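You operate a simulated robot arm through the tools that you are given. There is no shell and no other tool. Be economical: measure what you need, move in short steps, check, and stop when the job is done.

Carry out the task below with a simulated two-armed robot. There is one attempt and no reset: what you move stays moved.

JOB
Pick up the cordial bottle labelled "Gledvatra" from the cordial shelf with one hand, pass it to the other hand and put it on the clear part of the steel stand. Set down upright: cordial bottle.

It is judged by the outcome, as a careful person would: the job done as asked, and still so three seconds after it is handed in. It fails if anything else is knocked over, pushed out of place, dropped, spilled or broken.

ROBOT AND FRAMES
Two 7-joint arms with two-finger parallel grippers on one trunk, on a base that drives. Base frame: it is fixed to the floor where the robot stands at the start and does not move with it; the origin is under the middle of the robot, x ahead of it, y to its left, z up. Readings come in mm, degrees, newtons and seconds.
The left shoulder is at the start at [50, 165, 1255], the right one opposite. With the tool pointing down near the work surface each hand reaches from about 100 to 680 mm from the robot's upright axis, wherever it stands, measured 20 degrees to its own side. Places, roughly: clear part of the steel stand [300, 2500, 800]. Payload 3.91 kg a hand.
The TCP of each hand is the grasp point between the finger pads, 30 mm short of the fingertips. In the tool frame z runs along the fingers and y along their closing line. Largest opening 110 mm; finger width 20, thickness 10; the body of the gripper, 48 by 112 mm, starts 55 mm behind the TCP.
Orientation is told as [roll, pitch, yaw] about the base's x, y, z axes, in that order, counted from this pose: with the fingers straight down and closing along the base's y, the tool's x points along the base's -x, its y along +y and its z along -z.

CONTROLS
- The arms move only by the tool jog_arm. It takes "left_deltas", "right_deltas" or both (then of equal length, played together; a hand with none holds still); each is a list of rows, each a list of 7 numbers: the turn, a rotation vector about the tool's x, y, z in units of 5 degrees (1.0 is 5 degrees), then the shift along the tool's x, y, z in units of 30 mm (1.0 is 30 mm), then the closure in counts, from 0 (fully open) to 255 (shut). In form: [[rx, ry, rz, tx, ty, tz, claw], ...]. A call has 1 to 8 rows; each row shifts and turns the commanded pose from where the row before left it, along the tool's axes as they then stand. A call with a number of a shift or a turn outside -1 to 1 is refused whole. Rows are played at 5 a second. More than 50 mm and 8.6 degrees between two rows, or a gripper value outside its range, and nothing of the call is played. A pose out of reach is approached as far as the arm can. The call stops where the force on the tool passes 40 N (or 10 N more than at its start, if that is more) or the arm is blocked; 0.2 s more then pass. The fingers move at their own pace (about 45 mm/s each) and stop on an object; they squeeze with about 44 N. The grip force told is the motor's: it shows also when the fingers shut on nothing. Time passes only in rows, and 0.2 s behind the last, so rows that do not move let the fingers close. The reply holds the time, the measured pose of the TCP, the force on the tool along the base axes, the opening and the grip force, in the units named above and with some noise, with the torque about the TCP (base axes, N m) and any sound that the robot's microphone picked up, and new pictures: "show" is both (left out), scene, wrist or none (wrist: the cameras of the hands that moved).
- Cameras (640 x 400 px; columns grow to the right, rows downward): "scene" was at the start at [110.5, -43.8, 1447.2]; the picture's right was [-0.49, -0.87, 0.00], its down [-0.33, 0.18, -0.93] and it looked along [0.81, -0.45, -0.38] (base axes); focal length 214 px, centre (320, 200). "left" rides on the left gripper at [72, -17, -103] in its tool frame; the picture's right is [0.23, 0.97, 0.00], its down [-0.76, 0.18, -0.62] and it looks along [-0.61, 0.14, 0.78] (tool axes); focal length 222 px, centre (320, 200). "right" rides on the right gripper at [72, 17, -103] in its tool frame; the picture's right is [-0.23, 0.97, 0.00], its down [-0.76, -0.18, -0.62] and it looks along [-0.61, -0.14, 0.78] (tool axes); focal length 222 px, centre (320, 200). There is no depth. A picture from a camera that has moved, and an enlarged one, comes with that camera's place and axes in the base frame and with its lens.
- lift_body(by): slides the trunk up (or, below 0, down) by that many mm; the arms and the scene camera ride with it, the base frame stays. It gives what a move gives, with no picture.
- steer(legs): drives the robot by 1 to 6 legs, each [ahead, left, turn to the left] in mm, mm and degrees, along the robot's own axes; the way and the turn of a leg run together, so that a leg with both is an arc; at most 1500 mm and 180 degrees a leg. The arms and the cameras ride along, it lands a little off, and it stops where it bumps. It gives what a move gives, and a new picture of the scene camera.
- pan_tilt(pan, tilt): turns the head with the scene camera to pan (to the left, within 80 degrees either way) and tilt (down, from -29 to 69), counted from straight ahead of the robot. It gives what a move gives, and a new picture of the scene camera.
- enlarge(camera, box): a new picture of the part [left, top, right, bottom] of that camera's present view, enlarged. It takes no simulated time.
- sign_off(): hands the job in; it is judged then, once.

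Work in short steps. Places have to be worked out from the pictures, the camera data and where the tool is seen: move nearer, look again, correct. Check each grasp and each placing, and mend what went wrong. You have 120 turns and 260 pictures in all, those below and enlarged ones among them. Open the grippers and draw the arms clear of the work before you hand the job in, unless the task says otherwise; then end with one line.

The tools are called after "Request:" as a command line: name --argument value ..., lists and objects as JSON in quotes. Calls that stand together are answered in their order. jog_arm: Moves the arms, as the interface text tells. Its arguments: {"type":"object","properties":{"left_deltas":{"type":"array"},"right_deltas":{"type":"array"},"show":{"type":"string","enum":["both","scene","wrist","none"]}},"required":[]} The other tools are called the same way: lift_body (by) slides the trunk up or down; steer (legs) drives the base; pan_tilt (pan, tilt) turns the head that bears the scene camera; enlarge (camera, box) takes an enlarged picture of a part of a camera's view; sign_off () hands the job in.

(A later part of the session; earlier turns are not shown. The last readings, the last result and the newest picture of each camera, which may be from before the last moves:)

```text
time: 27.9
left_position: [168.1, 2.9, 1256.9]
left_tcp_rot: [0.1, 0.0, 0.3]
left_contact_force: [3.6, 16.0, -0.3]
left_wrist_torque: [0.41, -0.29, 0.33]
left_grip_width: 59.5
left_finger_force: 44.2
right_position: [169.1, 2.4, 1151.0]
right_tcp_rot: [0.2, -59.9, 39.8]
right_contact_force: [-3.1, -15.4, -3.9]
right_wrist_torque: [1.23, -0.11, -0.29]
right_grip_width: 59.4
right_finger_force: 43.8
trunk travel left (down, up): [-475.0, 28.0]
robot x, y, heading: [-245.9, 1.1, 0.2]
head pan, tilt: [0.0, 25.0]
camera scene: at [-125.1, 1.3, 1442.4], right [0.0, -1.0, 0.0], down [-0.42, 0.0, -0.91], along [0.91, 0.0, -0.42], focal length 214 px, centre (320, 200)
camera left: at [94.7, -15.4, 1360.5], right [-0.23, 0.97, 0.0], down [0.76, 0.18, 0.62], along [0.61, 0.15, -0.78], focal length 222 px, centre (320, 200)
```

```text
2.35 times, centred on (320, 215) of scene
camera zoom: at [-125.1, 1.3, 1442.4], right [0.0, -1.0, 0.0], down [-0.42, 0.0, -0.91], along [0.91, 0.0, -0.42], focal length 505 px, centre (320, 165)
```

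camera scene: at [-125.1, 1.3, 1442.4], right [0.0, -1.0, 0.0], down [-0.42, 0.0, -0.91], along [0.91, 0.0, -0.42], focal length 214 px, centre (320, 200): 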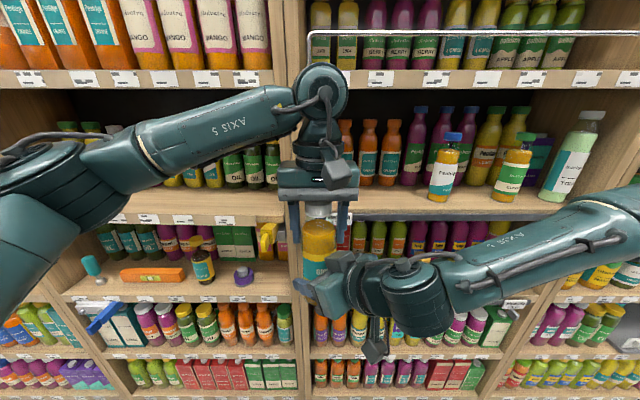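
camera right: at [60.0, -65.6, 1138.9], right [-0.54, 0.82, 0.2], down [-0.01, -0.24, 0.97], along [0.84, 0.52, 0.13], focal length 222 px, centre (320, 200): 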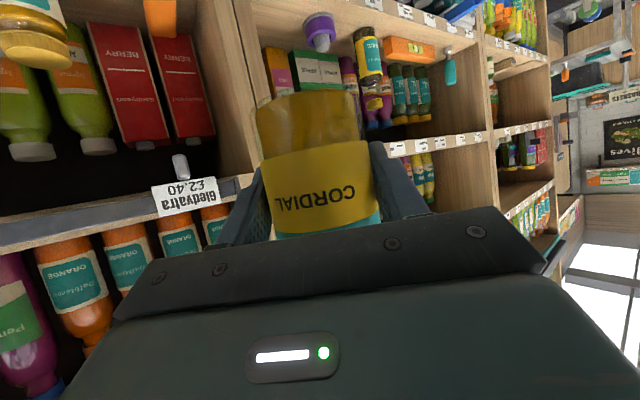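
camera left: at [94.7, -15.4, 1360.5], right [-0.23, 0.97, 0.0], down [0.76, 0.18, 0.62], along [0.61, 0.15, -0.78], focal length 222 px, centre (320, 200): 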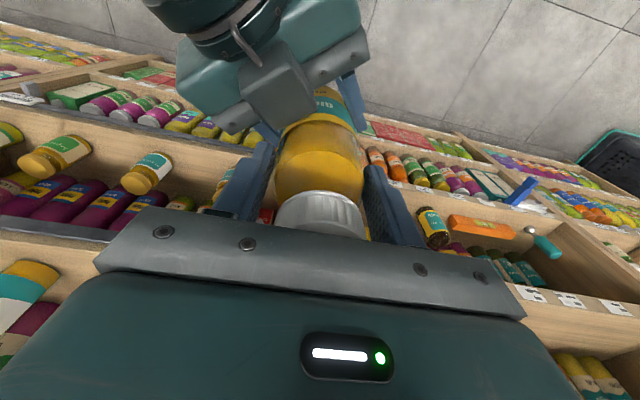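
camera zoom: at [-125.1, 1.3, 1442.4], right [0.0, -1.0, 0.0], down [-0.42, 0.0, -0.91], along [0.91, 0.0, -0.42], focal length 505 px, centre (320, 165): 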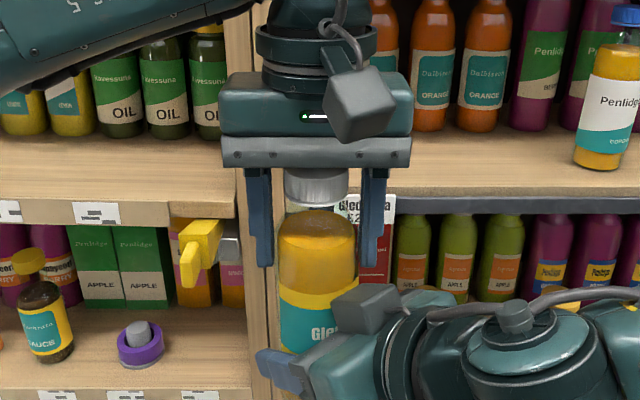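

The left hand holds the body at 59.5 mm. I open the right hand while the left keeps hold.

Request:
jog_arm --left_deltas '[[0, 0, 0, 0, 0, 0, 255], [0, 0, 0, 0, 0, 0, 255], [0, 0, 0, 0, 0, 0, 255], [0, 0, 0, 0, 0, 0, 255]]' --right_deltas '[[0, 0, 0, 0, 0, 0, 120], [0, 0, 0, 0, 0, 0, 60], [0, 0, 0, 0, 0, 0, 0], [0, 0, 0, 0, 0, 0, 0]]'

```text
time: 28.9
left_position: [167.1, 2.1, 1256.7]
left_tcp_rot: [-0.1, -0.1, 0.1]
left_contact_force: [9.5, 13.7, 0.1]
left_wrist_torque: [0.52, -0.29, -0.03]
left_grip_width: 59.2
left_finger_force: 44.4
right_position: [168.4, 2.4, 1151.5]
right_tcp_rot: [0.1, -60.0, 40.1]
right_contact_force: [-10.3, -13.1, 0.4]
right_wrist_torque: [0.85, -0.63, 0.06]
right_grip_width: 109.8
right_finger_force: 0.0
trunk travel left (down, up): [-475.0, 28.0]
robot x, y, heading: [-245.0, -0.3, 0.2]
head pan, tilt: [0.0, 25.0]
camera scene: at [-125.1, 1.3, 1442.4], right [0.0, -1.0, 0.0], down [-0.42, 0.0, -0.91], along [0.91, 0.0, -0.42], focal length 214 px, centre (320, 200)
camera right: at [60.1, -65.7, 1139.1], right [-0.54, 0.82, 0.2], down [-0.01, -0.24, 0.97], along [0.84, 0.53, 0.13], focal length 222 px, centre (320, 200)
camera left: at [94.5, -15.9, 1360.4], right [-0.23, 0.97, 0.0], down [0.76, 0.18, 0.62], along [0.61, 0.14, -0.78], focal length 222 px, centre (320, 200)
```

scene: 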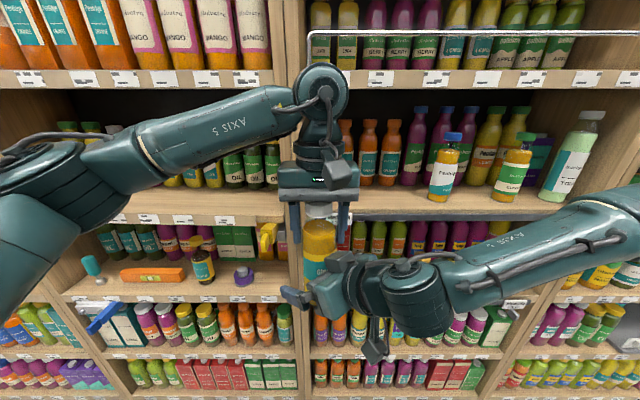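
right: 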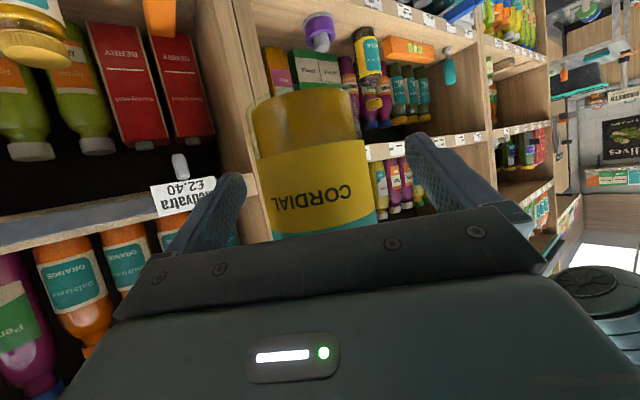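
left: 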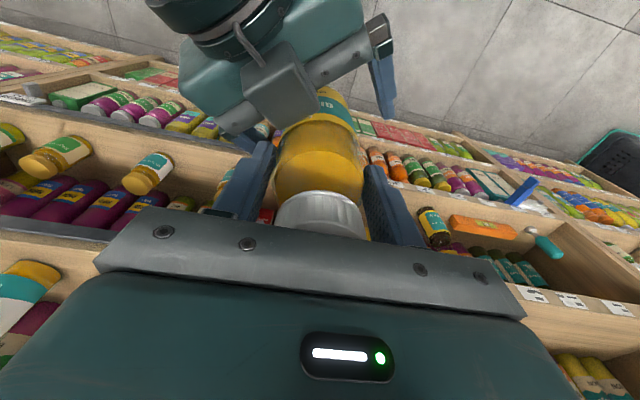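

The right fingers are open, but a 16 N push remains: the bottle is touching the right palm edge. I back the right hand horizontally away in small rows.

Request:
jog_arm --right_deltas '[[0, 0, 0, 0.1, 0, -0.17, 0], [0, 0, 0, 0.2, 0, -0.35, 0], [0, 0, 0, 0.3, 0, -0.52, 0]]'

```text
time: 29.7
left_position: [167.4, -0.2, 1257.6]
left_tcp_rot: [-0.1, 0.0, 0.0]
left_contact_force: [0.2, -0.6, 0.0]
left_wrist_torque: [-0.01, 0.03, 0.0]
left_grip_width: 59.1
left_finger_force: 43.8
right_position: [143.2, -20.0, 1152.8]
right_tcp_rot: [0.1, -60.0, 40.0]
right_contact_force: [0.5, -0.4, -0.6]
right_wrist_torque: [-0.01, -0.02, 0.0]
right_grip_width: 109.9
right_finger_force: 0.0
trunk travel left (down, up): [-475.0, 28.0]
robot x, y, heading: [-244.9, -1.4, -0.0]
head pan, tilt: [0.0, 25.0]
camera scene: at [-125.5, 1.0, 1442.4], right [0.0, -1.0, 0.0], down [-0.42, 0.0, -0.91], along [0.91, 0.0, -0.42], focal length 214 px, centre (320, 200)
camera right: at [33.6, -87.8, 1140.7], right [-0.54, 0.82, 0.2], down [-0.01, -0.24, 0.97], along [0.84, 0.52, 0.13], focal length 222 px, centre (320, 200)
```

scene: 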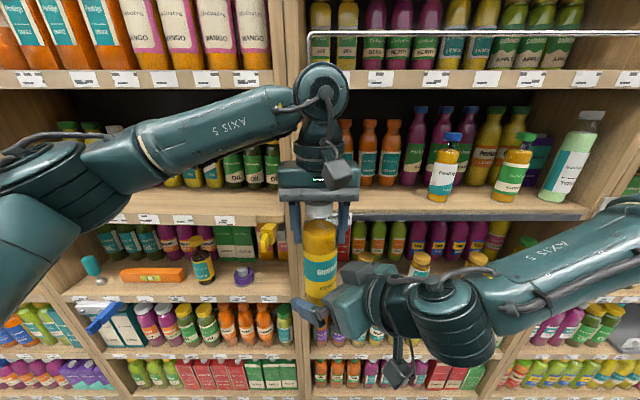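
right: 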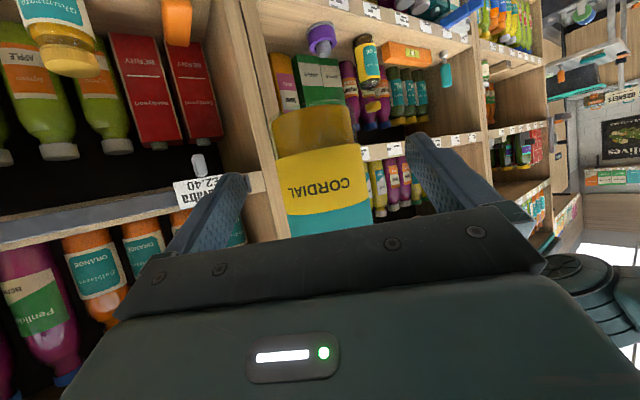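

The push is gone and the bottle hangs in the left hand. I back the right hand off further.

Request:
jog_arm --right_deltas '[[0, 0, 0, 0.3, 0, -0.52, 0], [0, 0, 0, 0.3, 0, -0.52, 0], [0, 0, 0, 0.3, 0, -0.52, 0]]'

Request:
enlarge --camera "scene" --box '[250, 130, 400, 330]'

```text
time: 30.5
left_position: [167.9, -0.3, 1256.1]
left_tcp_rot: [0.0, 0.0, 0.1]
left_contact_force: [0.1, -0.1, -0.1]
left_wrist_torque: [0.01, 0.02, 0.03]
left_grip_width: 59.4
left_finger_force: 43.9
right_position: [140.5, -36.6, 1150.2]
right_tcp_rot: [-0.1, -60.0, 40.1]
right_contact_force: [0.8, -0.5, 0.7]
right_wrist_torque: [-0.01, 0.01, 0.0]
right_grip_width: 109.9
right_finger_force: 0.0
right hand out of reach, approached as far as the arm can: row 1, 2, 3
trunk travel left (down, up): [-475.0, 28.0]
robot x, y, heading: [-246.9, -1.3, -0.4]
head pan, tilt: [0.0, 25.0]
camera scene: at [-125.2, 0.9, 1442.4], right [0.0, -1.0, 0.0], down [-0.42, 0.0, -0.91], along [0.91, 0.0, -0.42], focal length 214 px, centre (320, 200)
camera right: at [31.2, -105.2, 1138.8], right [-0.54, 0.82, 0.2], down [-0.01, -0.24, 0.97], along [0.84, 0.52, 0.13], focal length 222 px, centre (320, 200)
```

scene: 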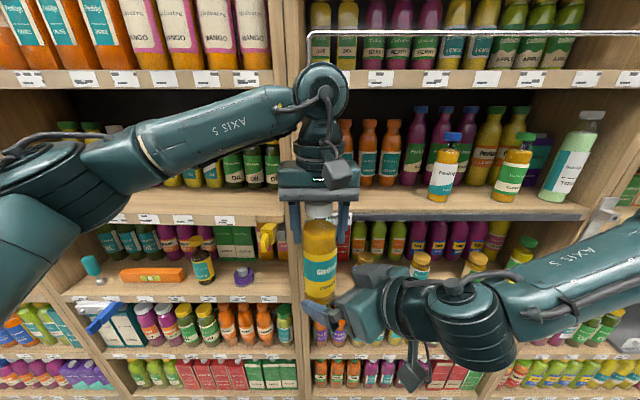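
right: 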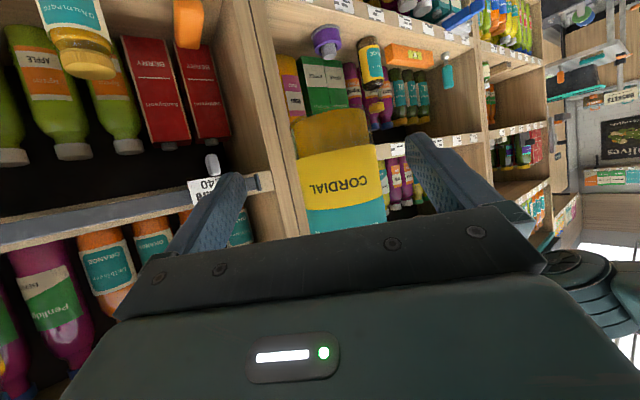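

```text
2.00 times, centred on (325, 230) of scene
camera zoom: at [-125.2, 0.9, 1442.4], right [0.0, -1.0, 0.0], down [-0.42, 0.0, -0.91], along [0.91, 0.0, -0.42], focal length 429 px, centre (310, 140)
```

zoom: 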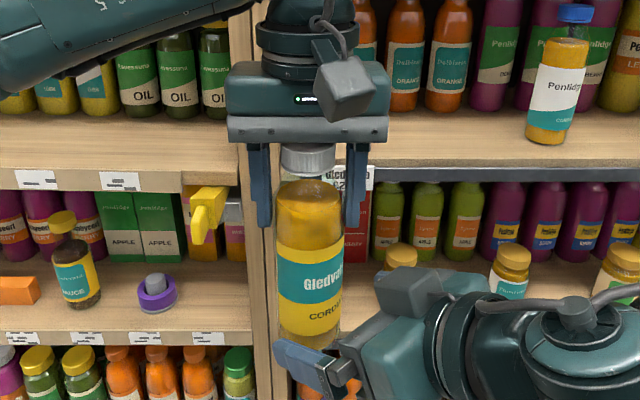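

The bottle hangs upright in the left hand. The right arm can't back off further, so I lift the left hand 80 mm to clear the right fingers.

Request:
jog_arm --left_deltas '[[0, 0, 0, 0, 0, -0.6, 255], [0, 0, 0, 0, 0, -0.7, 255], [0, 0, 0, 0, 0, -0.7, 255], [0, 0, 0, 0, 0, -0.7, 255], [0, 0, 0, 0, 0, 0, 255]]' --show "scene"

```text
time: 31.7
left_position: [168.9, 1.1, 1336.2]
left_tcp_rot: [0.0, 0.1, 0.1]
left_contact_force: [-0.5, -0.1, -5.9]
left_wrist_torque: [-0.01, 0.03, 0.02]
left_grip_width: 59.1
left_finger_force: 43.8
right_position: [140.0, -35.4, 1150.4]
right_tcp_rot: [0.0, -59.9, 40.0]
right_contact_force: [0.1, 0.1, -0.5]
right_wrist_torque: [0.0, 0.02, 0.0]
right_grip_width: 110.0
right_finger_force: 0.0
trunk travel left (down, up): [-475.0, 28.0]
robot x, y, heading: [-245.2, 0.4, 0.1]
head pan, tilt: [0.0, 25.0]
camera scene: at [-124.7, 1.4, 1442.3], right [0.0, -1.0, 0.0], down [-0.42, 0.0, -0.91], along [0.91, 0.0, -0.42], focal length 214 px, centre (320, 200)
```

scene: 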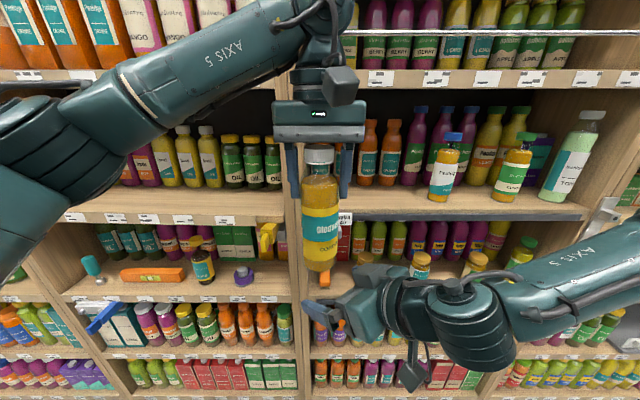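

The left hand now carries the full weight (5.9 N). I move the right hand away to the right.

Request:
jog_arm --right_deltas '[[0, 0, 0, 0.32, -0.77, -0.56, 0], [0, 0, 0, 0.32, -0.77, -0.56, 0], [0, 0, 0, 0.32, -0.77, -0.56, 0], [0, 0, 0, 0.32, -0.77, -0.56, 0], [0, 0, 0, 0.32, -0.77, -0.56, 0], [0, 0, 0, 0.32, -0.77, -0.56, 0]]' --show "none"

Request:
pan_tilt --pan 80 --tilt 30

```text
time: 33.1
left_position: [167.6, 0.3, 1336.6]
left_tcp_rot: [0.0, 0.0, 0.1]
left_contact_force: [0.0, -0.5, -5.8]
left_wrist_torque: [0.0, 0.0, 0.01]
left_grip_width: 59.4
left_finger_force: 44.3
right_position: [154.6, -214.0, 1154.5]
right_tcp_rot: [-0.1, -60.0, 40.1]
right_contact_force: [-0.3, -0.5, -0.4]
right_wrist_torque: [0.0, -0.05, -0.01]
right_grip_width: 110.2
right_finger_force: 0.0
right hand out of reach, approached as far as the arm can: row 1, 2
trunk travel left (down, up): [-475.0, 28.0]
robot x, y, heading: [-245.4, 1.8, 0.3]
head pan, tilt: [0.0, 25.0]
```

```text
time: 34.6
left_position: [168.6, 2.6, 1337.7]
left_tcp_rot: [0.0, -0.1, 0.0]
left_contact_force: [0.2, -0.7, -4.7]
left_wrist_torque: [0.0, 0.01, 0.02]
left_grip_width: 59.3
left_finger_force: 44.0
right_position: [154.8, -214.9, 1153.5]
right_tcp_rot: [0.0, -59.9, 40.1]
right_contact_force: [0.5, -0.2, 0.1]
right_wrist_torque: [0.03, 0.02, 0.02]
right_grip_width: 110.0
right_finger_force: 0.0
trunk travel left (down, up): [-475.0, 28.0]
robot x, y, heading: [-248.5, -0.7, 0.1]
head pan, tilt: [80.0, 30.0]
camera scene: at [-201.6, 90.2, 1434.4], right [0.98, -0.17, 0.0], down [-0.09, -0.49, -0.87], along [0.15, 0.85, -0.5], focal length 214 px, centre (320, 200)
```

scene: 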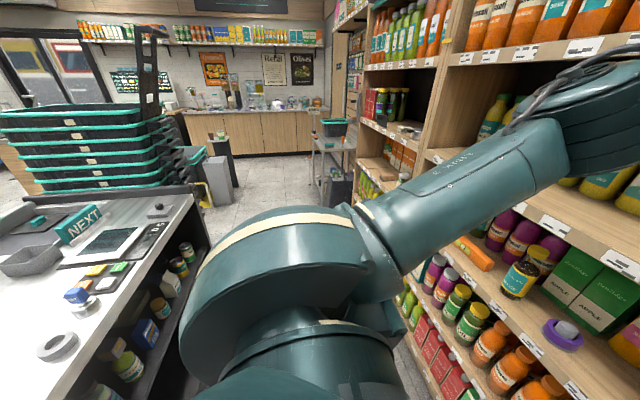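

The steel stand shows at the end of the aisle (a crate on one side of it), and the floor between looks clear. I strafe 1200 mm to the left and look again.

Request:
steer --legs '[[50, 1200, 0]]'

Request:
enlarge --camera "scene" --box '[280, 80, 480, 230]'

```text
time: 40.8
left_position: [213.4, 1214.8, 1337.9]
left_tcp_rot: [0.0, 0.0, 0.4]
left_contact_force: [0.0, 0.1, -5.3]
left_wrist_torque: [-0.01, -0.02, 0.0]
left_grip_width: 59.2
left_finger_force: 43.7
right_position: [202.5, 997.7, 1152.9]
right_tcp_rot: [0.0, -59.9, 40.2]
right_contact_force: [0.2, -0.7, 0.0]
right_wrist_torque: [0.01, 0.0, 0.02]
right_grip_width: 110.1
right_finger_force: 0.0
trunk travel left (down, up): [-475.0, 28.0]
robot x, y, heading: [-199.3, 1213.8, 0.1]
head pan, tilt: [80.0, 30.0]
camera scene: at [-155.8, 1301.5, 1434.4], right [0.99, -0.17, 0.0], down [-0.08, -0.49, -0.87], along [0.15, 0.85, -0.5], focal length 214 px, centre (320, 200)
```

scene: 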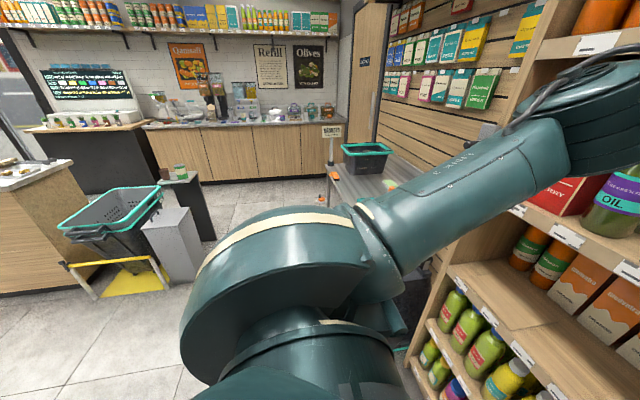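

```text
2.67 times, centred on (380, 155) of scene
camera zoom: at [-155.8, 1301.5, 1434.4], right [0.99, -0.17, 0.0], down [-0.08, -0.49, -0.87], along [0.15, 0.85, -0.5], focal length 572 px, centre (160, 320)
```

zoom: 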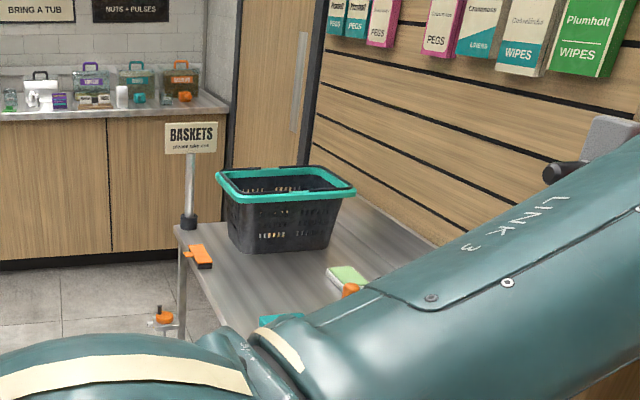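

The stand's top carries a basket at the far end plus some small items (orange clip, green pad, something teal). I go on 650 mm and look from closer with the head turned down toward it.

Request:
steer --legs '[[-40, 650, 0]]'

Request:
pan_tilt --pan 45 --tilt 40

```text
time: 44.4
left_position: [174.8, 1862.6, 1337.3]
left_tcp_rot: [0.0, -0.1, -0.4]
left_contact_force: [-0.5, 0.1, -6.4]
left_wrist_torque: [-0.01, 0.01, 0.0]
left_grip_width: 59.2
left_finger_force: 43.9
right_position: [160.1, 1646.8, 1153.2]
right_tcp_rot: [0.0, -59.9, 39.6]
right_contact_force: [-0.5, 1.0, 0.2]
right_wrist_torque: [-0.02, 0.0, -0.01]
right_grip_width: 109.9
right_finger_force: 0.0
trunk travel left (down, up): [-475.0, 28.0]
robot x, y, heading: [-241.1, 1863.2, -0.4]
head pan, tilt: [80.0, 30.0]
camera scene: at [-194.3, 1954.2, 1434.4], right [0.98, -0.18, 0.0], down [-0.09, -0.49, -0.87], along [0.16, 0.85, -0.5], focal length 214 px, centre (320, 200)
```

scene: 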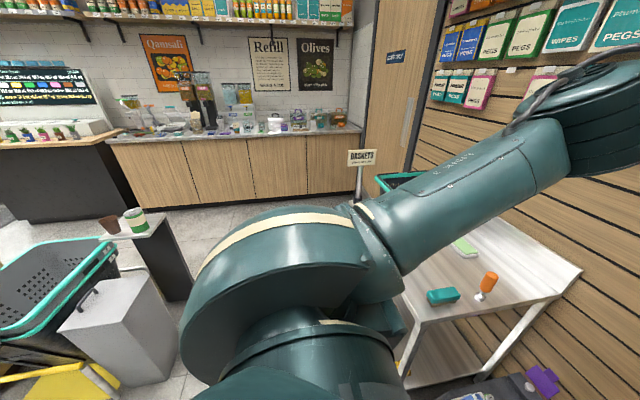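

```text
time: 45.4
left_position: [173.9, 1863.3, 1337.2]
left_tcp_rot: [0.0, 0.0, -0.4]
left_contact_force: [-0.7, 0.1, -5.6]
left_wrist_torque: [0.02, -0.01, 0.02]
left_grip_width: 59.4
left_finger_force: 44.6
right_position: [160.1, 1645.6, 1153.5]
right_tcp_rot: [0.0, -59.9, 39.5]
right_contact_force: [-0.3, -0.3, 0.1]
right_wrist_torque: [0.0, 0.03, 0.01]
right_grip_width: 109.9
right_finger_force: 0.0
trunk travel left (down, up): [-475.0, 28.0]
robot x, y, heading: [-240.5, 1861.7, -0.4]
head pan, tilt: [45.0, 40.0]
camera scene: at [-150.2, 1924.8, 1419.1], right [0.7, -0.71, 0.0], down [-0.46, -0.45, -0.77], along [0.54, 0.54, -0.64], focal length 214 px, centre (320, 200)
```

scene: 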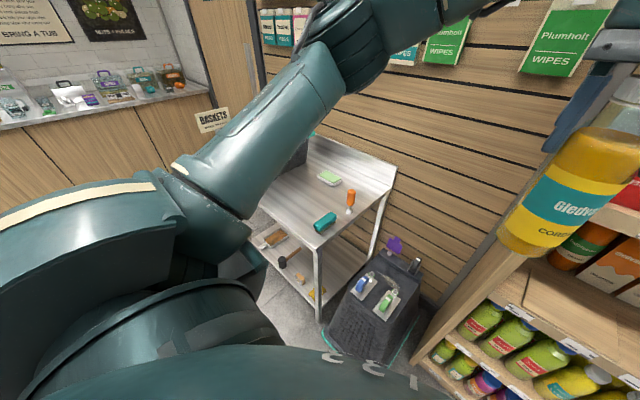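

The stand has its top at about z 800, left edge x ≈ 190, a teal item at [288, 2336], orange at [467, 2350], a pad at [526, 2542] and the basket beyond y ≈ 2650. The spot [305, 2500] is clear. A bin stands on the floor before the stand, so I keep back a little while strafing to y ≈ 2400.

Request:
steer --legs '[[-60, 270, 0], [0, 270, 0]]'

Request:
pan_tilt --pan 5 --tilt 45

```text
time: 48.9
left_position: [118.4, 2405.5, 1336.8]
left_tcp_rot: [-0.1, 0.0, -0.3]
left_contact_force: [0.9, -1.0, -6.0]
left_wrist_torque: [0.02, 0.02, 0.0]
left_grip_width: 59.2
left_finger_force: 44.3
right_position: [102.4, 2188.5, 1152.5]
right_tcp_rot: [0.0, -59.9, 39.8]
right_contact_force: [-0.1, -0.3, -0.2]
right_wrist_torque: [0.03, 0.02, 0.04]
right_grip_width: 109.8
right_finger_force: 0.0
trunk travel left (down, up): [-475.0, 28.0]
robot x, y, heading: [-295.3, 2404.5, -0.3]
head pan, tilt: [45.0, 40.0]
camera scene: at [-206.8, 2466.3, 1419.0], right [0.7, -0.71, 0.0], down [-0.46, -0.45, -0.77], along [0.54, 0.54, -0.64], focal length 214 px, centre (320, 200)
```

scene: 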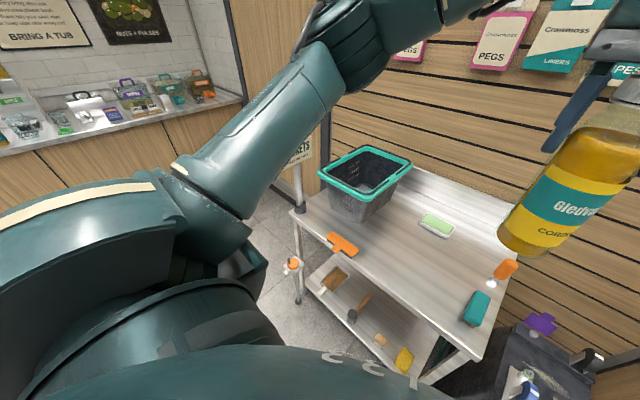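

```text
time: 49.9
left_position: [117.7, 2404.5, 1337.4]
left_tcp_rot: [0.1, -0.1, -0.2]
left_contact_force: [0.3, -0.8, -5.6]
left_wrist_torque: [-0.03, 0.02, -0.01]
left_grip_width: 58.9
left_finger_force: 44.4
right_position: [104.0, 2188.1, 1152.4]
right_tcp_rot: [0.1, -59.9, 39.8]
right_contact_force: [-0.9, 0.2, -0.3]
right_wrist_torque: [0.0, -0.01, 0.01]
right_grip_width: 109.9
right_finger_force: 0.0
trunk travel left (down, up): [-475.0, 28.0]
robot x, y, heading: [-295.8, 2404.6, -0.3]
head pan, tilt: [5.0, 45.0]
camera scene: at [-186.1, 2412.8, 1411.8], right [0.08, -1.0, 0.0], down [-0.7, -0.06, -0.71], along [0.7, 0.06, -0.71], focal length 214 px, centre (320, 200)
```

scene: 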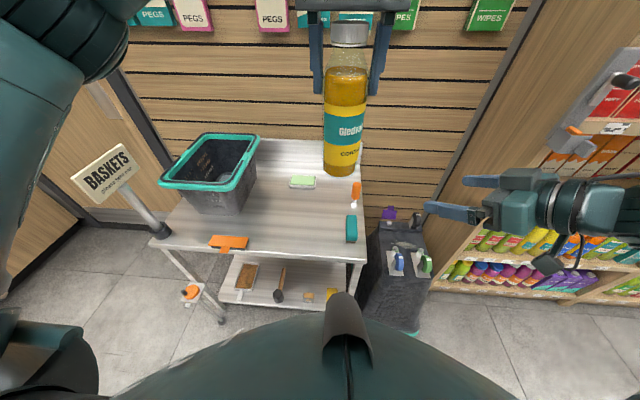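

The view is good. The clear middle at [300, 2500] lies between the teal item, the orange clip, the pad and the basket. I raise the right hand out of the way first, then lower the trunk 280 mm.

Request:
jog_arm --right_deltas '[[0, 0, 0, -0.7, -0.385, -0.78, 0], [0, 0, 0, -0.7, -0.385, -0.78, 0], [0, 0, 0, -0.7, -0.385, -0.78, 0], [0, 0, 0, -0.7, -0.385, -0.78, 0]]' --show "none"

Request:
lift_body --by -280

Request:
pan_tilt --pan 10 --tilt 40

```text
time: 50.9
left_position: [118.2, 2403.7, 1338.4]
left_tcp_rot: [0.0, 0.1, -0.3]
left_contact_force: [-1.3, 0.0, -5.7]
left_wrist_torque: [0.03, 0.05, 0.01]
left_grip_width: 59.3
left_finger_force: 43.3
right_position: [103.3, 2127.5, 1274.1]
right_tcp_rot: [0.2, -59.9, 39.6]
right_contact_force: [0.4, -0.5, -0.6]
right_wrist_torque: [0.02, 0.0, -0.02]
right_grip_width: 110.0
right_finger_force: 0.1
trunk travel left (down, up): [-475.0, 28.0]
robot x, y, heading: [-297.5, 2407.2, -0.2]
head pan, tilt: [5.0, 45.0]
```

```text
time: 53.8
left_position: [118.4, 2404.3, 1057.6]
left_tcp_rot: [0.0, 0.0, -0.2]
left_contact_force: [-0.2, 0.7, -6.2]
left_wrist_torque: [0.02, 0.02, -0.01]
left_grip_width: 59.7
left_finger_force: 44.5
right_position: [104.1, 2128.4, 994.0]
right_tcp_rot: [0.0, -60.0, 39.7]
right_contact_force: [0.2, 0.3, 0.2]
right_wrist_torque: [-0.04, -0.02, -0.03]
right_grip_width: 110.1
right_finger_force: 0.1
trunk travel left (down, up): [-195.0, 308.0]
robot x, y, heading: [-296.4, 2403.8, -0.2]
head pan, tilt: [5.0, 45.0]
```

```text
time: 54.4
left_position: [117.5, 2403.8, 1057.4]
left_tcp_rot: [0.1, 0.1, -0.2]
left_contact_force: [-0.5, -0.1, -6.1]
left_wrist_torque: [-0.03, -0.03, -0.01]
left_grip_width: 59.4
left_finger_force: 43.1
right_position: [103.7, 2127.2, 992.8]
right_tcp_rot: [0.1, -60.0, 39.8]
right_contact_force: [-0.4, -0.7, 0.2]
right_wrist_torque: [0.03, 0.03, 0.02]
right_grip_width: 109.8
right_finger_force: 0.1
trunk travel left (down, up): [-195.0, 308.0]
robot x, y, heading: [-295.8, 2408.3, -0.5]
head pan, tilt: [10.0, 40.0]
camera scene: at [-183.5, 2420.3, 1139.0], right [0.17, -0.99, 0.0], down [-0.63, -0.11, -0.77], along [0.75, 0.13, -0.64], focal length 214 px, centre (320, 200)
```

scene: 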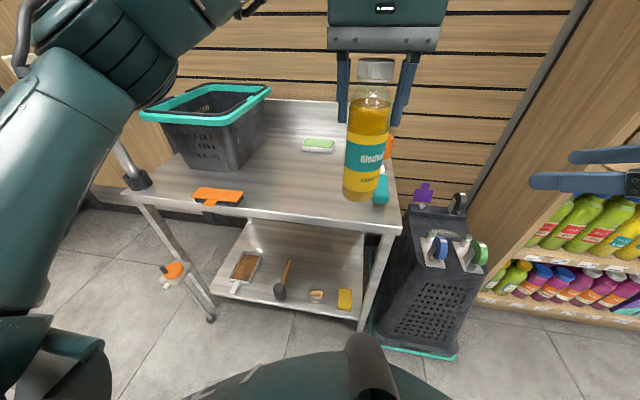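

The bottle base is now at about z 900, above the stand top (about 800–815). I move the left hand over to [300, 2500].

Request:
jog_arm --left_deltas '[[0, 0, 0, -0.87, 0.46, 0, 255], [0, 0, 0, -0.87, 0.46, 0, 255], [0, 0, 0, -0.87, 0.46, 0, 255], [0, 0, 0, -0.87, 0.46, 0, 255], [0, 0, 0, -0.87, 0.46, 0, 255], [0, 0, 0, -0.87, 0.46, 0, 255], [0, 0, 0, -0.85, 0.46, 0, 255], [0, 0, 0, 0, 0, 0, 255]]'

```text
time: 56.2
left_position: [281.6, 2490.2, 1056.5]
left_tcp_rot: [0.1, 0.0, -0.3]
left_contact_force: [0.3, -0.2, -5.3]
left_wrist_torque: [0.0, 0.03, 0.01]
left_grip_width: 59.1
left_finger_force: 44.2
left hand out of reach, approached as far as the arm can: row 7
right_position: [104.9, 2127.9, 993.8]
right_tcp_rot: [0.1, -60.0, 39.7]
right_contact_force: [-0.1, 0.5, 0.8]
right_wrist_torque: [-0.02, 0.01, 0.01]
right_grip_width: 109.9
right_finger_force: 0.0
trunk travel left (down, up): [-195.0, 308.0]
robot x, y, heading: [-302.1, 2405.2, -0.1]
head pan, tilt: [10.0, 40.0]
camera scene: at [-183.3, 2420.2, 1139.0], right [0.17, -0.99, 0.0], down [-0.63, -0.11, -0.77], along [0.75, 0.13, -0.64], focal length 214 px, centre (320, 200)
camera left: at [208.3, 2472.8, 1161.1], right [-0.22, 0.98, 0.0], down [0.76, 0.17, 0.62], along [0.61, 0.14, -0.78], focal length 222 px, centre (320, 200)
```

scene: 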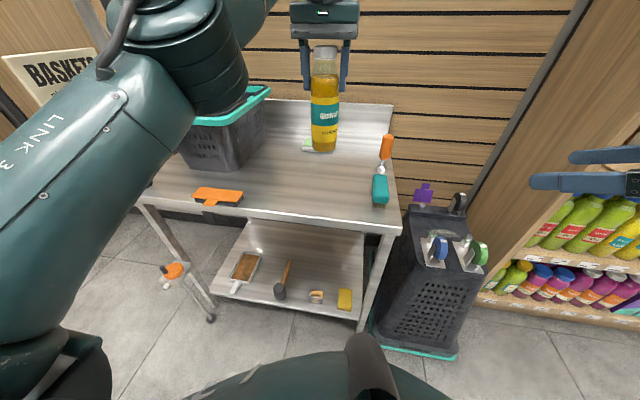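
left: 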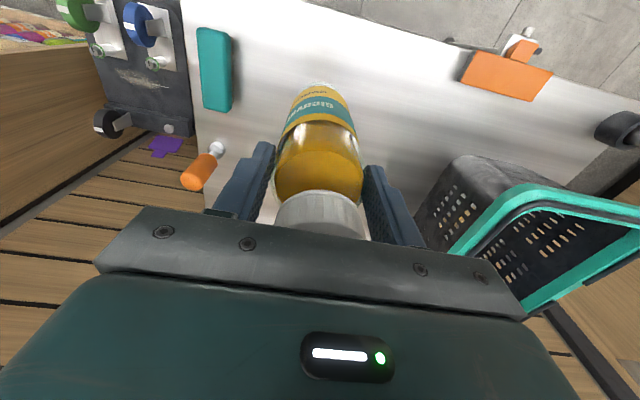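

All is clear around the hand, and the bottle is over the free surface at [282, 2490]. I lower 60 mm, then check.

Request:
jog_arm --left_deltas '[[0, 0, 0, -0.2, 0, 0.5, 255], [0, 0, 0, -0.2, 0, 0.5, 255], [0, 0, 0, -0.1, 0, 0.5, 255], [0, 0, 0, 0, 0, 0.5, 255], [0, 0, 0, 0, 0, 0, 255]]'

Request:
enlarge --camera "scene" --box '[240, 40, 420, 220]'

```text
time: 57.4
left_position: [299.4, 2490.9, 996.6]
left_tcp_rot: [0.0, 0.0, -0.2]
left_contact_force: [-0.1, 1.3, -6.0]
left_wrist_torque: [0.01, 0.03, -0.01]
left_grip_width: 59.2
left_finger_force: 43.9
right_position: [104.7, 2129.2, 994.4]
right_tcp_rot: [0.0, -59.9, 39.7]
right_contact_force: [-0.2, 0.5, 0.3]
right_wrist_torque: [0.02, 0.02, 0.01]
right_grip_width: 109.9
right_finger_force: 0.1
trunk travel left (down, up): [-195.0, 308.0]
robot x, y, heading: [-295.6, 2407.7, -0.1]
head pan, tilt: [10.0, 40.0]
camera scene: at [-183.3, 2420.4, 1139.0], right [0.17, -0.99, 0.0], down [-0.63, -0.11, -0.77], along [0.75, 0.13, -0.64], focal length 214 px, centre (320, 200)
camera left: at [225.1, 2474.4, 1100.2], right [-0.22, 0.97, 0.0], down [0.76, 0.17, 0.62], along [0.61, 0.14, -0.78], focal length 222 px, centre (320, 200)
```

scene: 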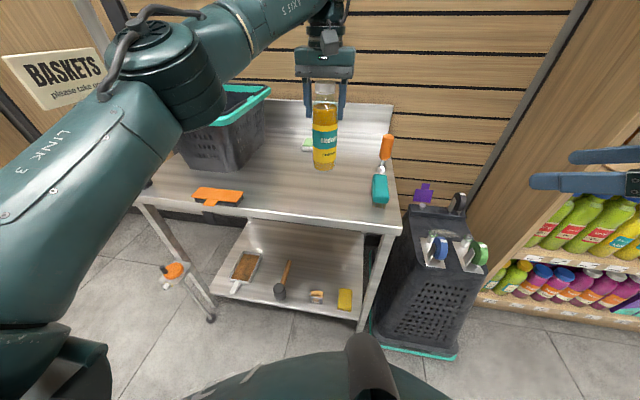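
left: 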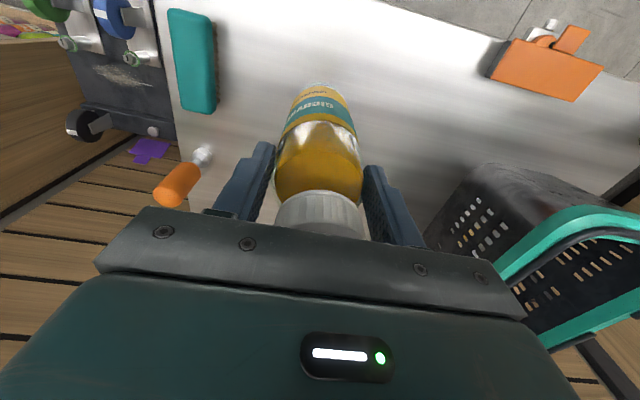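

```text
2.22 times, centred on (330, 130) of scene
camera zoom: at [-183.3, 2420.4, 1139.0], right [0.17, -0.99, 0.0], down [-0.63, -0.11, -0.77], along [0.75, 0.13, -0.64], focal length 477 px, centre (298, 356)
```

zoom: 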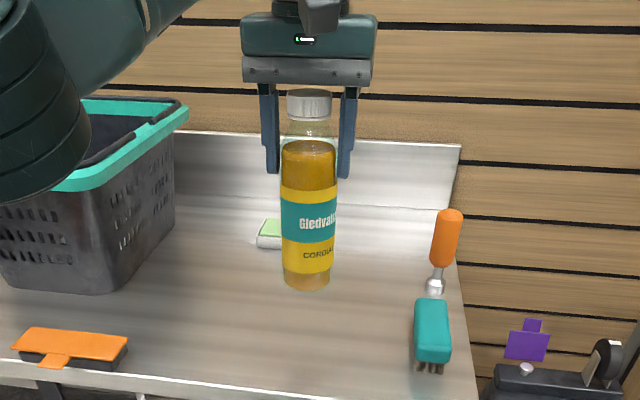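

The base is roughly 40 mm above the stand top. I lower 26 mm in small rows and watch the force.

Request:
jog_arm --left_deltas '[[0, 0, 0, 0, 0, 0.3, 255], [0, 0, 0, 0, 0, 0.3, 255], [0, 0, 0, 0, 0, 0.26, 255], [0, 0, 0, 0, 0, 0, 255]]' --show "scene"

Request:
enlarge --camera "scene" --box '[270, 80, 390, 200]'

```text
time: 58.4
left_position: [298.6, 2491.5, 970.2]
left_tcp_rot: [-0.1, -0.1, -0.2]
left_contact_force: [0.8, -0.3, -5.6]
left_wrist_torque: [-0.03, 0.03, -0.01]
left_grip_width: 59.2
left_finger_force: 44.0
right_position: [104.8, 2129.4, 993.8]
right_tcp_rot: [0.1, -59.9, 39.7]
right_contact_force: [0.2, 0.0, -0.3]
right_wrist_torque: [-0.03, -0.02, -0.02]
right_grip_width: 110.0
right_finger_force: 0.1
trunk travel left (down, up): [-195.0, 308.0]
robot x, y, heading: [-300.1, 2406.4, -0.1]
head pan, tilt: [10.0, 40.0]
camera scene: at [-183.3, 2420.4, 1139.0], right [0.17, -0.99, 0.0], down [-0.63, -0.11, -0.77], along [0.75, 0.13, -0.64], focal length 214 px, centre (320, 200)
```

scene: 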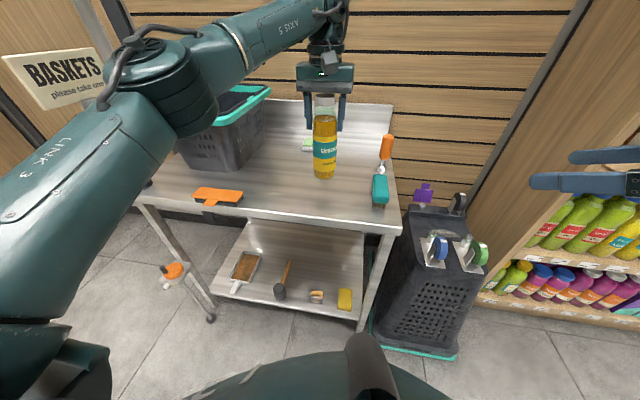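

```text
3.33 times, centred on (330, 140) of scene
camera zoom: at [-183.3, 2420.4, 1139.0], right [0.17, -0.99, 0.0], down [-0.63, -0.11, -0.77], along [0.75, 0.13, -0.64], focal length 715 px, centre (287, 400)
```

zoom: 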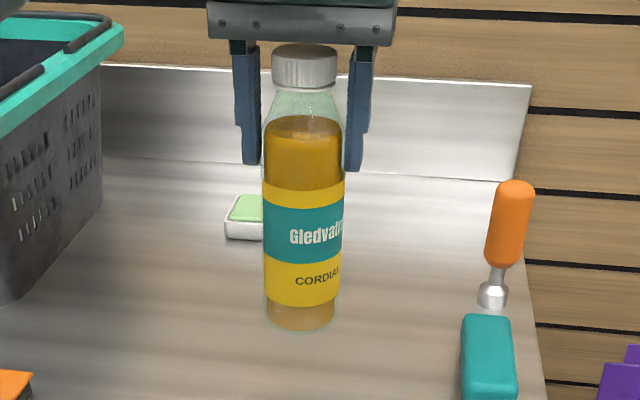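

Not in contact yet (-5.6 N is just the weight). I lower in 2.5 mm rows.

Request:
jog_arm --left_deltas '[[0, 0, 0, 0, 0, 0.09, 255], [0, 0, 0, 0, 0, 0.09, 255], [0, 0, 0, 0, 0, 0.09, 255], [0, 0, 0, 0, 0, 0.08, 255], [0, 0, 0, 0, 0, 0, 255]]' --show "none"

```text
time: 59.6
left_position: [298.4, 2491.8, 960.1]
left_tcp_rot: [0.0, 0.1, -0.2]
left_contact_force: [0.8, -0.4, -6.0]
left_wrist_torque: [-0.01, -0.02, -0.01]
left_grip_width: 59.3
left_finger_force: 44.1
right_position: [104.2, 2128.6, 993.4]
right_tcp_rot: [0.1, -59.9, 39.8]
right_contact_force: [0.0, 0.2, -0.4]
right_wrist_torque: [-0.04, -0.04, 0.01]
right_grip_width: 109.9
right_finger_force: 0.1
trunk travel left (down, up): [-195.0, 308.0]
robot x, y, heading: [-294.8, 2408.1, -0.4]
head pan, tilt: [10.0, 40.0]
```

Still free. I lower another 5 mm in fine rows.

Request:
jog_arm --left_deltas '[[0, 0, 0, 0, 0, 0.06, 255], [0, 0, 0, 0, 0, 0.06, 255], [0, 0, 0, 0, 0, 0.05, 255], [0, 0, 0, 0, 0, 0, 255]]' --show "scene"

Request:
enlarge --camera "scene" --box '[270, 80, 390, 200]'

```text
time: 60.6
left_position: [297.0, 2492.0, 955.5]
left_tcp_rot: [0.1, 0.1, -0.2]
left_contact_force: [0.6, 0.2, -6.0]
left_wrist_torque: [-0.02, 0.03, 0.04]
left_grip_width: 59.3
left_finger_force: 44.2
right_position: [103.7, 2128.6, 993.4]
right_tcp_rot: [0.0, -60.0, 39.8]
right_contact_force: [1.0, -0.4, 0.5]
right_wrist_torque: [0.02, -0.01, -0.01]
right_grip_width: 110.2
right_finger_force: 0.0
trunk travel left (down, up): [-195.0, 308.0]
robot x, y, heading: [-299.6, 2404.0, -0.2]
head pan, tilt: [10.0, 40.0]
camera scene: at [-183.3, 2420.4, 1139.0], right [0.17, -0.99, 0.0], down [-0.63, -0.11, -0.77], along [0.75, 0.13, -0.64], focal length 214 px, centre (320, 200)
```

scene: 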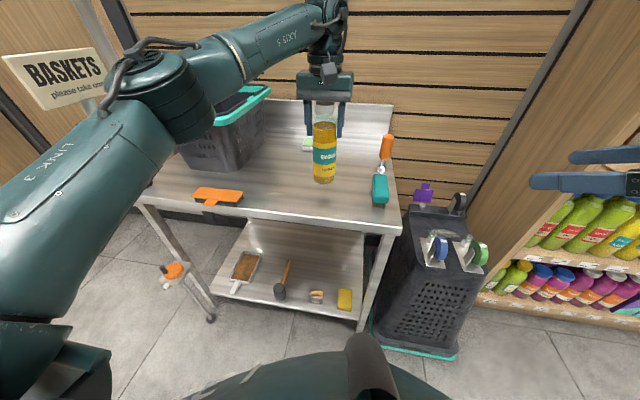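

```text
3.33 times, centred on (330, 140) of scene
camera zoom: at [-183.3, 2420.4, 1139.0], right [0.17, -0.99, 0.0], down [-0.63, -0.11, -0.77], along [0.75, 0.13, -0.64], focal length 715 px, centre (287, 400)
```

zoom: 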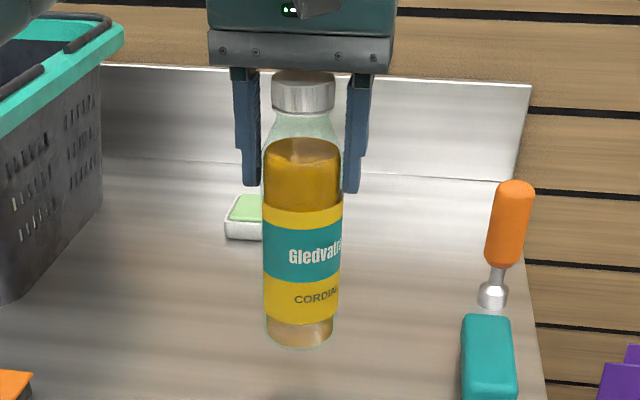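

Still hanging: a gap and a shadow are visible. I keep lowering in 2 mm rows.

Request:
jog_arm --left_deltas '[[0, 0, 0, 0, 0, 0.07, 255], [0, 0, 0, 0, 0, 0.07, 255], [0, 0, 0, 0, 0, 0.07, 255], [0, 0, 0, 0, 0, 0.07, 255], [0, 0, 0, 0, 0, 0, 255]]' --show "none"

```text
time: 61.8
left_position: [299.0, 2491.9, 946.8]
left_tcp_rot: [0.0, 0.1, -0.2]
left_contact_force: [-0.9, -0.2, -5.6]
left_wrist_torque: [0.01, 0.01, 0.0]
left_grip_width: 59.3
left_finger_force: 44.3
right_position: [103.9, 2128.9, 992.5]
right_tcp_rot: [0.0, -60.0, 39.8]
right_contact_force: [-0.8, 0.2, -0.1]
right_wrist_torque: [0.01, -0.03, 0.03]
right_grip_width: 110.0
right_finger_force: 0.0
trunk travel left (down, up): [-195.0, 308.0]
robot x, y, heading: [-295.5, 2404.8, -0.2]
head pan, tilt: [10.0, 40.0]
```

Still only the weight shows. I keep lowering in fine rows and look.

Request:
jog_arm --left_deltas '[[0, 0, 0, 0, 0, 0.07, 255], [0, 0, 0, 0, 0, 0.07, 255], [0, 0, 0, 0, 0, 0.07, 255], [0, 0, 0, 0, 0, 0, 255]]' --show "scene"

Request:
enlarge --camera "scene" --box '[270, 90, 390, 210]'

```text
time: 62.8
left_position: [298.3, 2492.0, 940.0]
left_tcp_rot: [0.0, 0.1, -0.2]
left_contact_force: [0.3, -0.4, -5.2]
left_wrist_torque: [0.01, 0.02, -0.03]
left_grip_width: 59.2
left_finger_force: 44.2
right_position: [103.9, 2128.1, 994.3]
right_tcp_rot: [0.1, -59.9, 39.6]
right_contact_force: [-0.1, 1.1, -0.3]
right_wrist_torque: [-0.01, 0.01, -0.02]
right_grip_width: 110.1
right_finger_force: 0.1
trunk travel left (down, up): [-195.0, 308.0]
robot x, y, heading: [-297.1, 2404.9, -0.2]
head pan, tilt: [10.0, 40.0]
camera scene: at [-183.3, 2420.4, 1139.0], right [0.17, -0.99, 0.0], down [-0.63, -0.11, -0.77], along [0.75, 0.13, -0.64], focal length 214 px, centre (320, 200)
```

scene: 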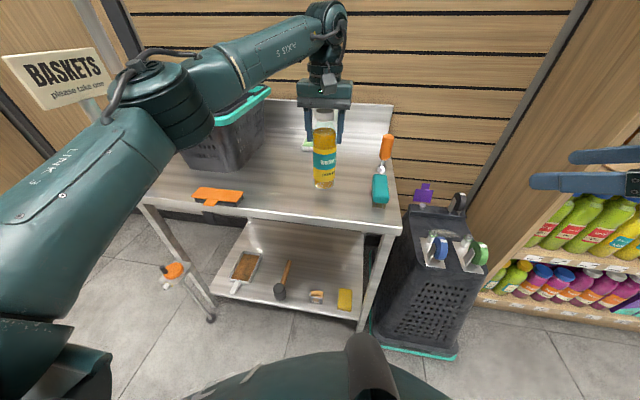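

```text
3.33 times, centred on (330, 150) of scene
camera zoom: at [-183.3, 2420.4, 1139.0], right [0.17, -0.99, 0.0], down [-0.63, -0.11, -0.77], along [0.75, 0.13, -0.64], focal length 715 px, centre (287, 367)
```

zoom: 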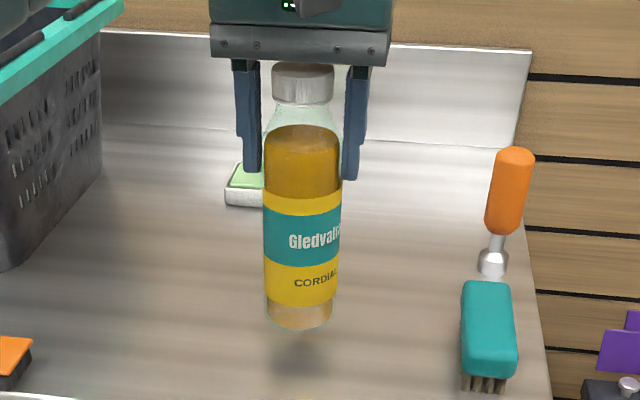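

A shadow just under the base shows a remaining gap, perhaps 20–30 mm, so the stand is lower than I reckoned. I lower about 12 mm more.

Request:
jog_arm --left_deltas '[[0, 0, 0, 0, 0, 0.1, 255], [0, 0, 0, 0, 0, 0.1, 255], [0, 0, 0, 0, 0, 0.1, 255], [0, 0, 0, 0, 0, 0.1, 255], [0, 0, 0, 0, 0, 0, 255]]' --show "scene"

Request:
enlarge --camera "scene" --box '[270, 90, 390, 210]'

```text
time: 64.0
left_position: [297.4, 2492.5, 929.6]
left_tcp_rot: [0.0, 0.0, -0.3]
left_contact_force: [-0.6, 0.0, -6.0]
left_wrist_torque: [0.02, 0.02, 0.05]
left_grip_width: 59.2
left_finger_force: 43.8
right_position: [105.6, 2129.1, 993.2]
right_tcp_rot: [-0.1, -59.9, 39.7]
right_contact_force: [0.7, -1.2, 0.1]
right_wrist_torque: [0.0, -0.02, -0.01]
right_grip_width: 110.1
right_finger_force: 0.0
trunk travel left (down, up): [-195.0, 308.0]
robot x, y, heading: [-294.1, 2400.5, -0.3]
head pan, tilt: [10.0, 40.0]
camera scene: at [-183.3, 2420.4, 1139.0], right [0.17, -0.99, 0.0], down [-0.63, -0.11, -0.77], along [0.75, 0.13, -0.64], focal length 214 px, centre (320, 200)
```

scene: 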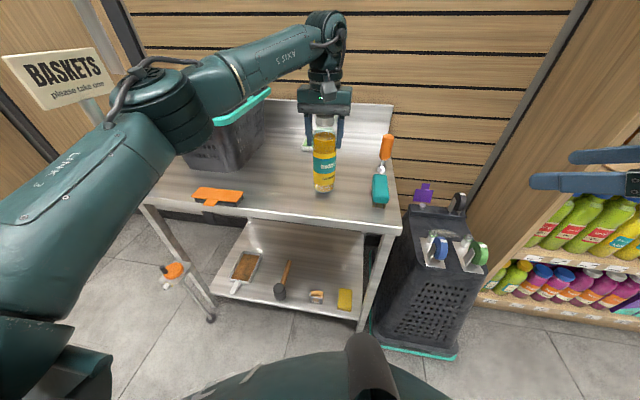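

```text
3.33 times, centred on (330, 150) of scene
camera zoom: at [-183.3, 2420.4, 1139.0], right [0.17, -0.99, 0.0], down [-0.63, -0.11, -0.77], along [0.75, 0.13, -0.64], focal length 715 px, centre (287, 367)
```

zoom: 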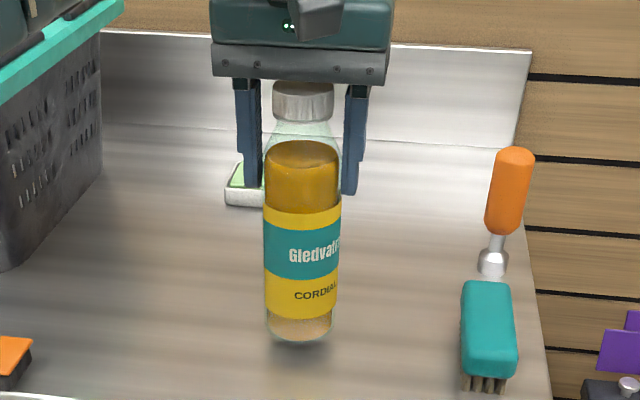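

The shadow is closing in and the gap is now small. I go on in 2 mm rows.

Request:
jog_arm --left_deltas '[[0, 0, 0, 0, 0, 0.06, 255], [0, 0, 0, 0, 0, 0.06, 255], [0, 0, 0, 0, 0, 0.06, 255], [0, 0, 0, 0, 0, 0.06, 255], [0, 0, 0, 0, 0, 0, 255]]' --show "none"

Request:
enlarge --camera "scene" --box '[270, 90, 390, 210]'

```text
time: 65.2
left_position: [297.6, 2490.2, 921.1]
left_tcp_rot: [0.0, 0.2, -0.2]
left_contact_force: [0.0, 0.8, -5.4]
left_wrist_torque: [-0.02, -0.01, -0.01]
left_grip_width: 59.5
left_finger_force: 43.6
right_position: [103.6, 2128.6, 994.4]
right_tcp_rot: [0.0, -59.8, 39.7]
right_contact_force: [-0.5, 0.5, -0.1]
right_wrist_torque: [0.0, 0.02, 0.02]
right_grip_width: 109.7
right_finger_force: 0.1
trunk travel left (down, up): [-195.0, 308.0]
robot x, y, heading: [-302.4, 2404.1, -0.3]
head pan, tilt: [10.0, 40.0]
```

```text
3.33 times, centred on (330, 150) of scene
camera zoom: at [-183.3, 2420.4, 1139.0], right [0.17, -0.99, 0.0], down [-0.63, -0.11, -0.77], along [0.75, 0.13, -0.64], focal length 715 px, centre (287, 367)
```

zoom: 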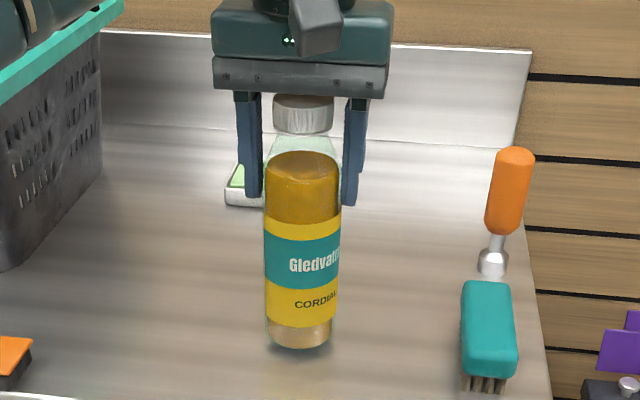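

The base is almost down. Finer rows now.

Request:
jog_arm --left_deltas '[[0, 0, 0, 0, 0, 0.05, 255], [0, 0, 0, 0, 0, 0.05, 255], [0, 0, 0, 0, 0, 0.05, 255], [0, 0, 0, 0, 0, 0, 255]]' --show "none"

Request:
enlarge --camera "scene" --box '[290, 140, 360, 200]'

```text
time: 66.2
left_position: [297.0, 2490.7, 917.1]
left_tcp_rot: [-0.1, 0.1, -0.1]
left_contact_force: [-0.9, -0.3, -5.3]
left_wrist_torque: [0.02, 0.02, -0.05]
left_grip_width: 59.3
left_finger_force: 44.1
right_position: [105.3, 2127.5, 993.6]
right_tcp_rot: [0.0, -60.0, 39.8]
right_contact_force: [0.4, -0.1, 0.2]
right_wrist_torque: [0.01, 0.01, 0.01]
right_grip_width: 110.3
right_finger_force: 0.1
trunk travel left (down, up): [-195.0, 308.0]
robot x, y, heading: [-299.8, 2402.3, -0.3]
head pan, tilt: [10.0, 40.0]
```

```text
6.67 times, centred on (325, 170) of scene
camera zoom: at [-183.3, 2420.4, 1139.0], right [0.17, -0.99, 0.0], down [-0.63, -0.11, -0.77], along [0.75, 0.13, -0.64], focal length 1430 px, centre (287, 400)
```

zoom: 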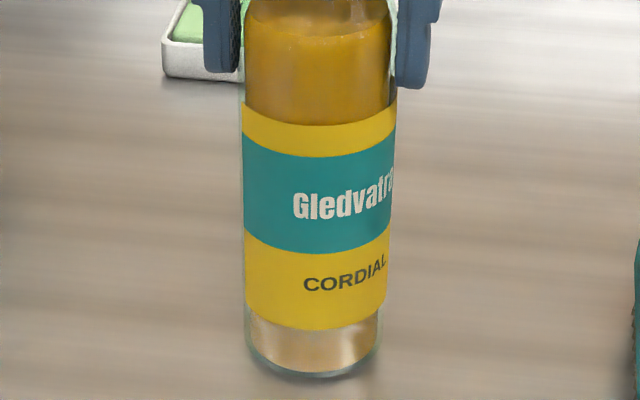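

A small dark gap remains. I continue with 1.5 mm rows.

Request:
jog_arm --left_deltas '[[0, 0, 0, 0, 0, 0.05, 255], [0, 0, 0, 0, 0, 0.05, 255], [0, 0, 0, 0, 0, 0.05, 255], [0, 0, 0, 0, 0, 0, 255]]' --show "none"

```text
time: 67.2
left_position: [296.6, 2492.1, 916.5]
left_tcp_rot: [-0.1, -0.3, -0.3]
left_contact_force: [-1.8, 1.3, 17.6]
left_wrist_torque: [0.58, 0.48, 0.06]
left_grip_width: 59.3
left_finger_force: 43.9
right_position: [101.5, 2127.5, 994.5]
right_tcp_rot: [0.0, -60.1, 39.9]
right_contact_force: [0.2, -0.5, -0.3]
right_wrist_torque: [0.0, 0.0, 0.01]
right_grip_width: 110.1
right_finger_force: 0.0
trunk travel left (down, up): [-195.0, 308.0]
robot x, y, heading: [-297.2, 2402.3, -0.3]
head pan, tilt: [10.0, 40.0]
```

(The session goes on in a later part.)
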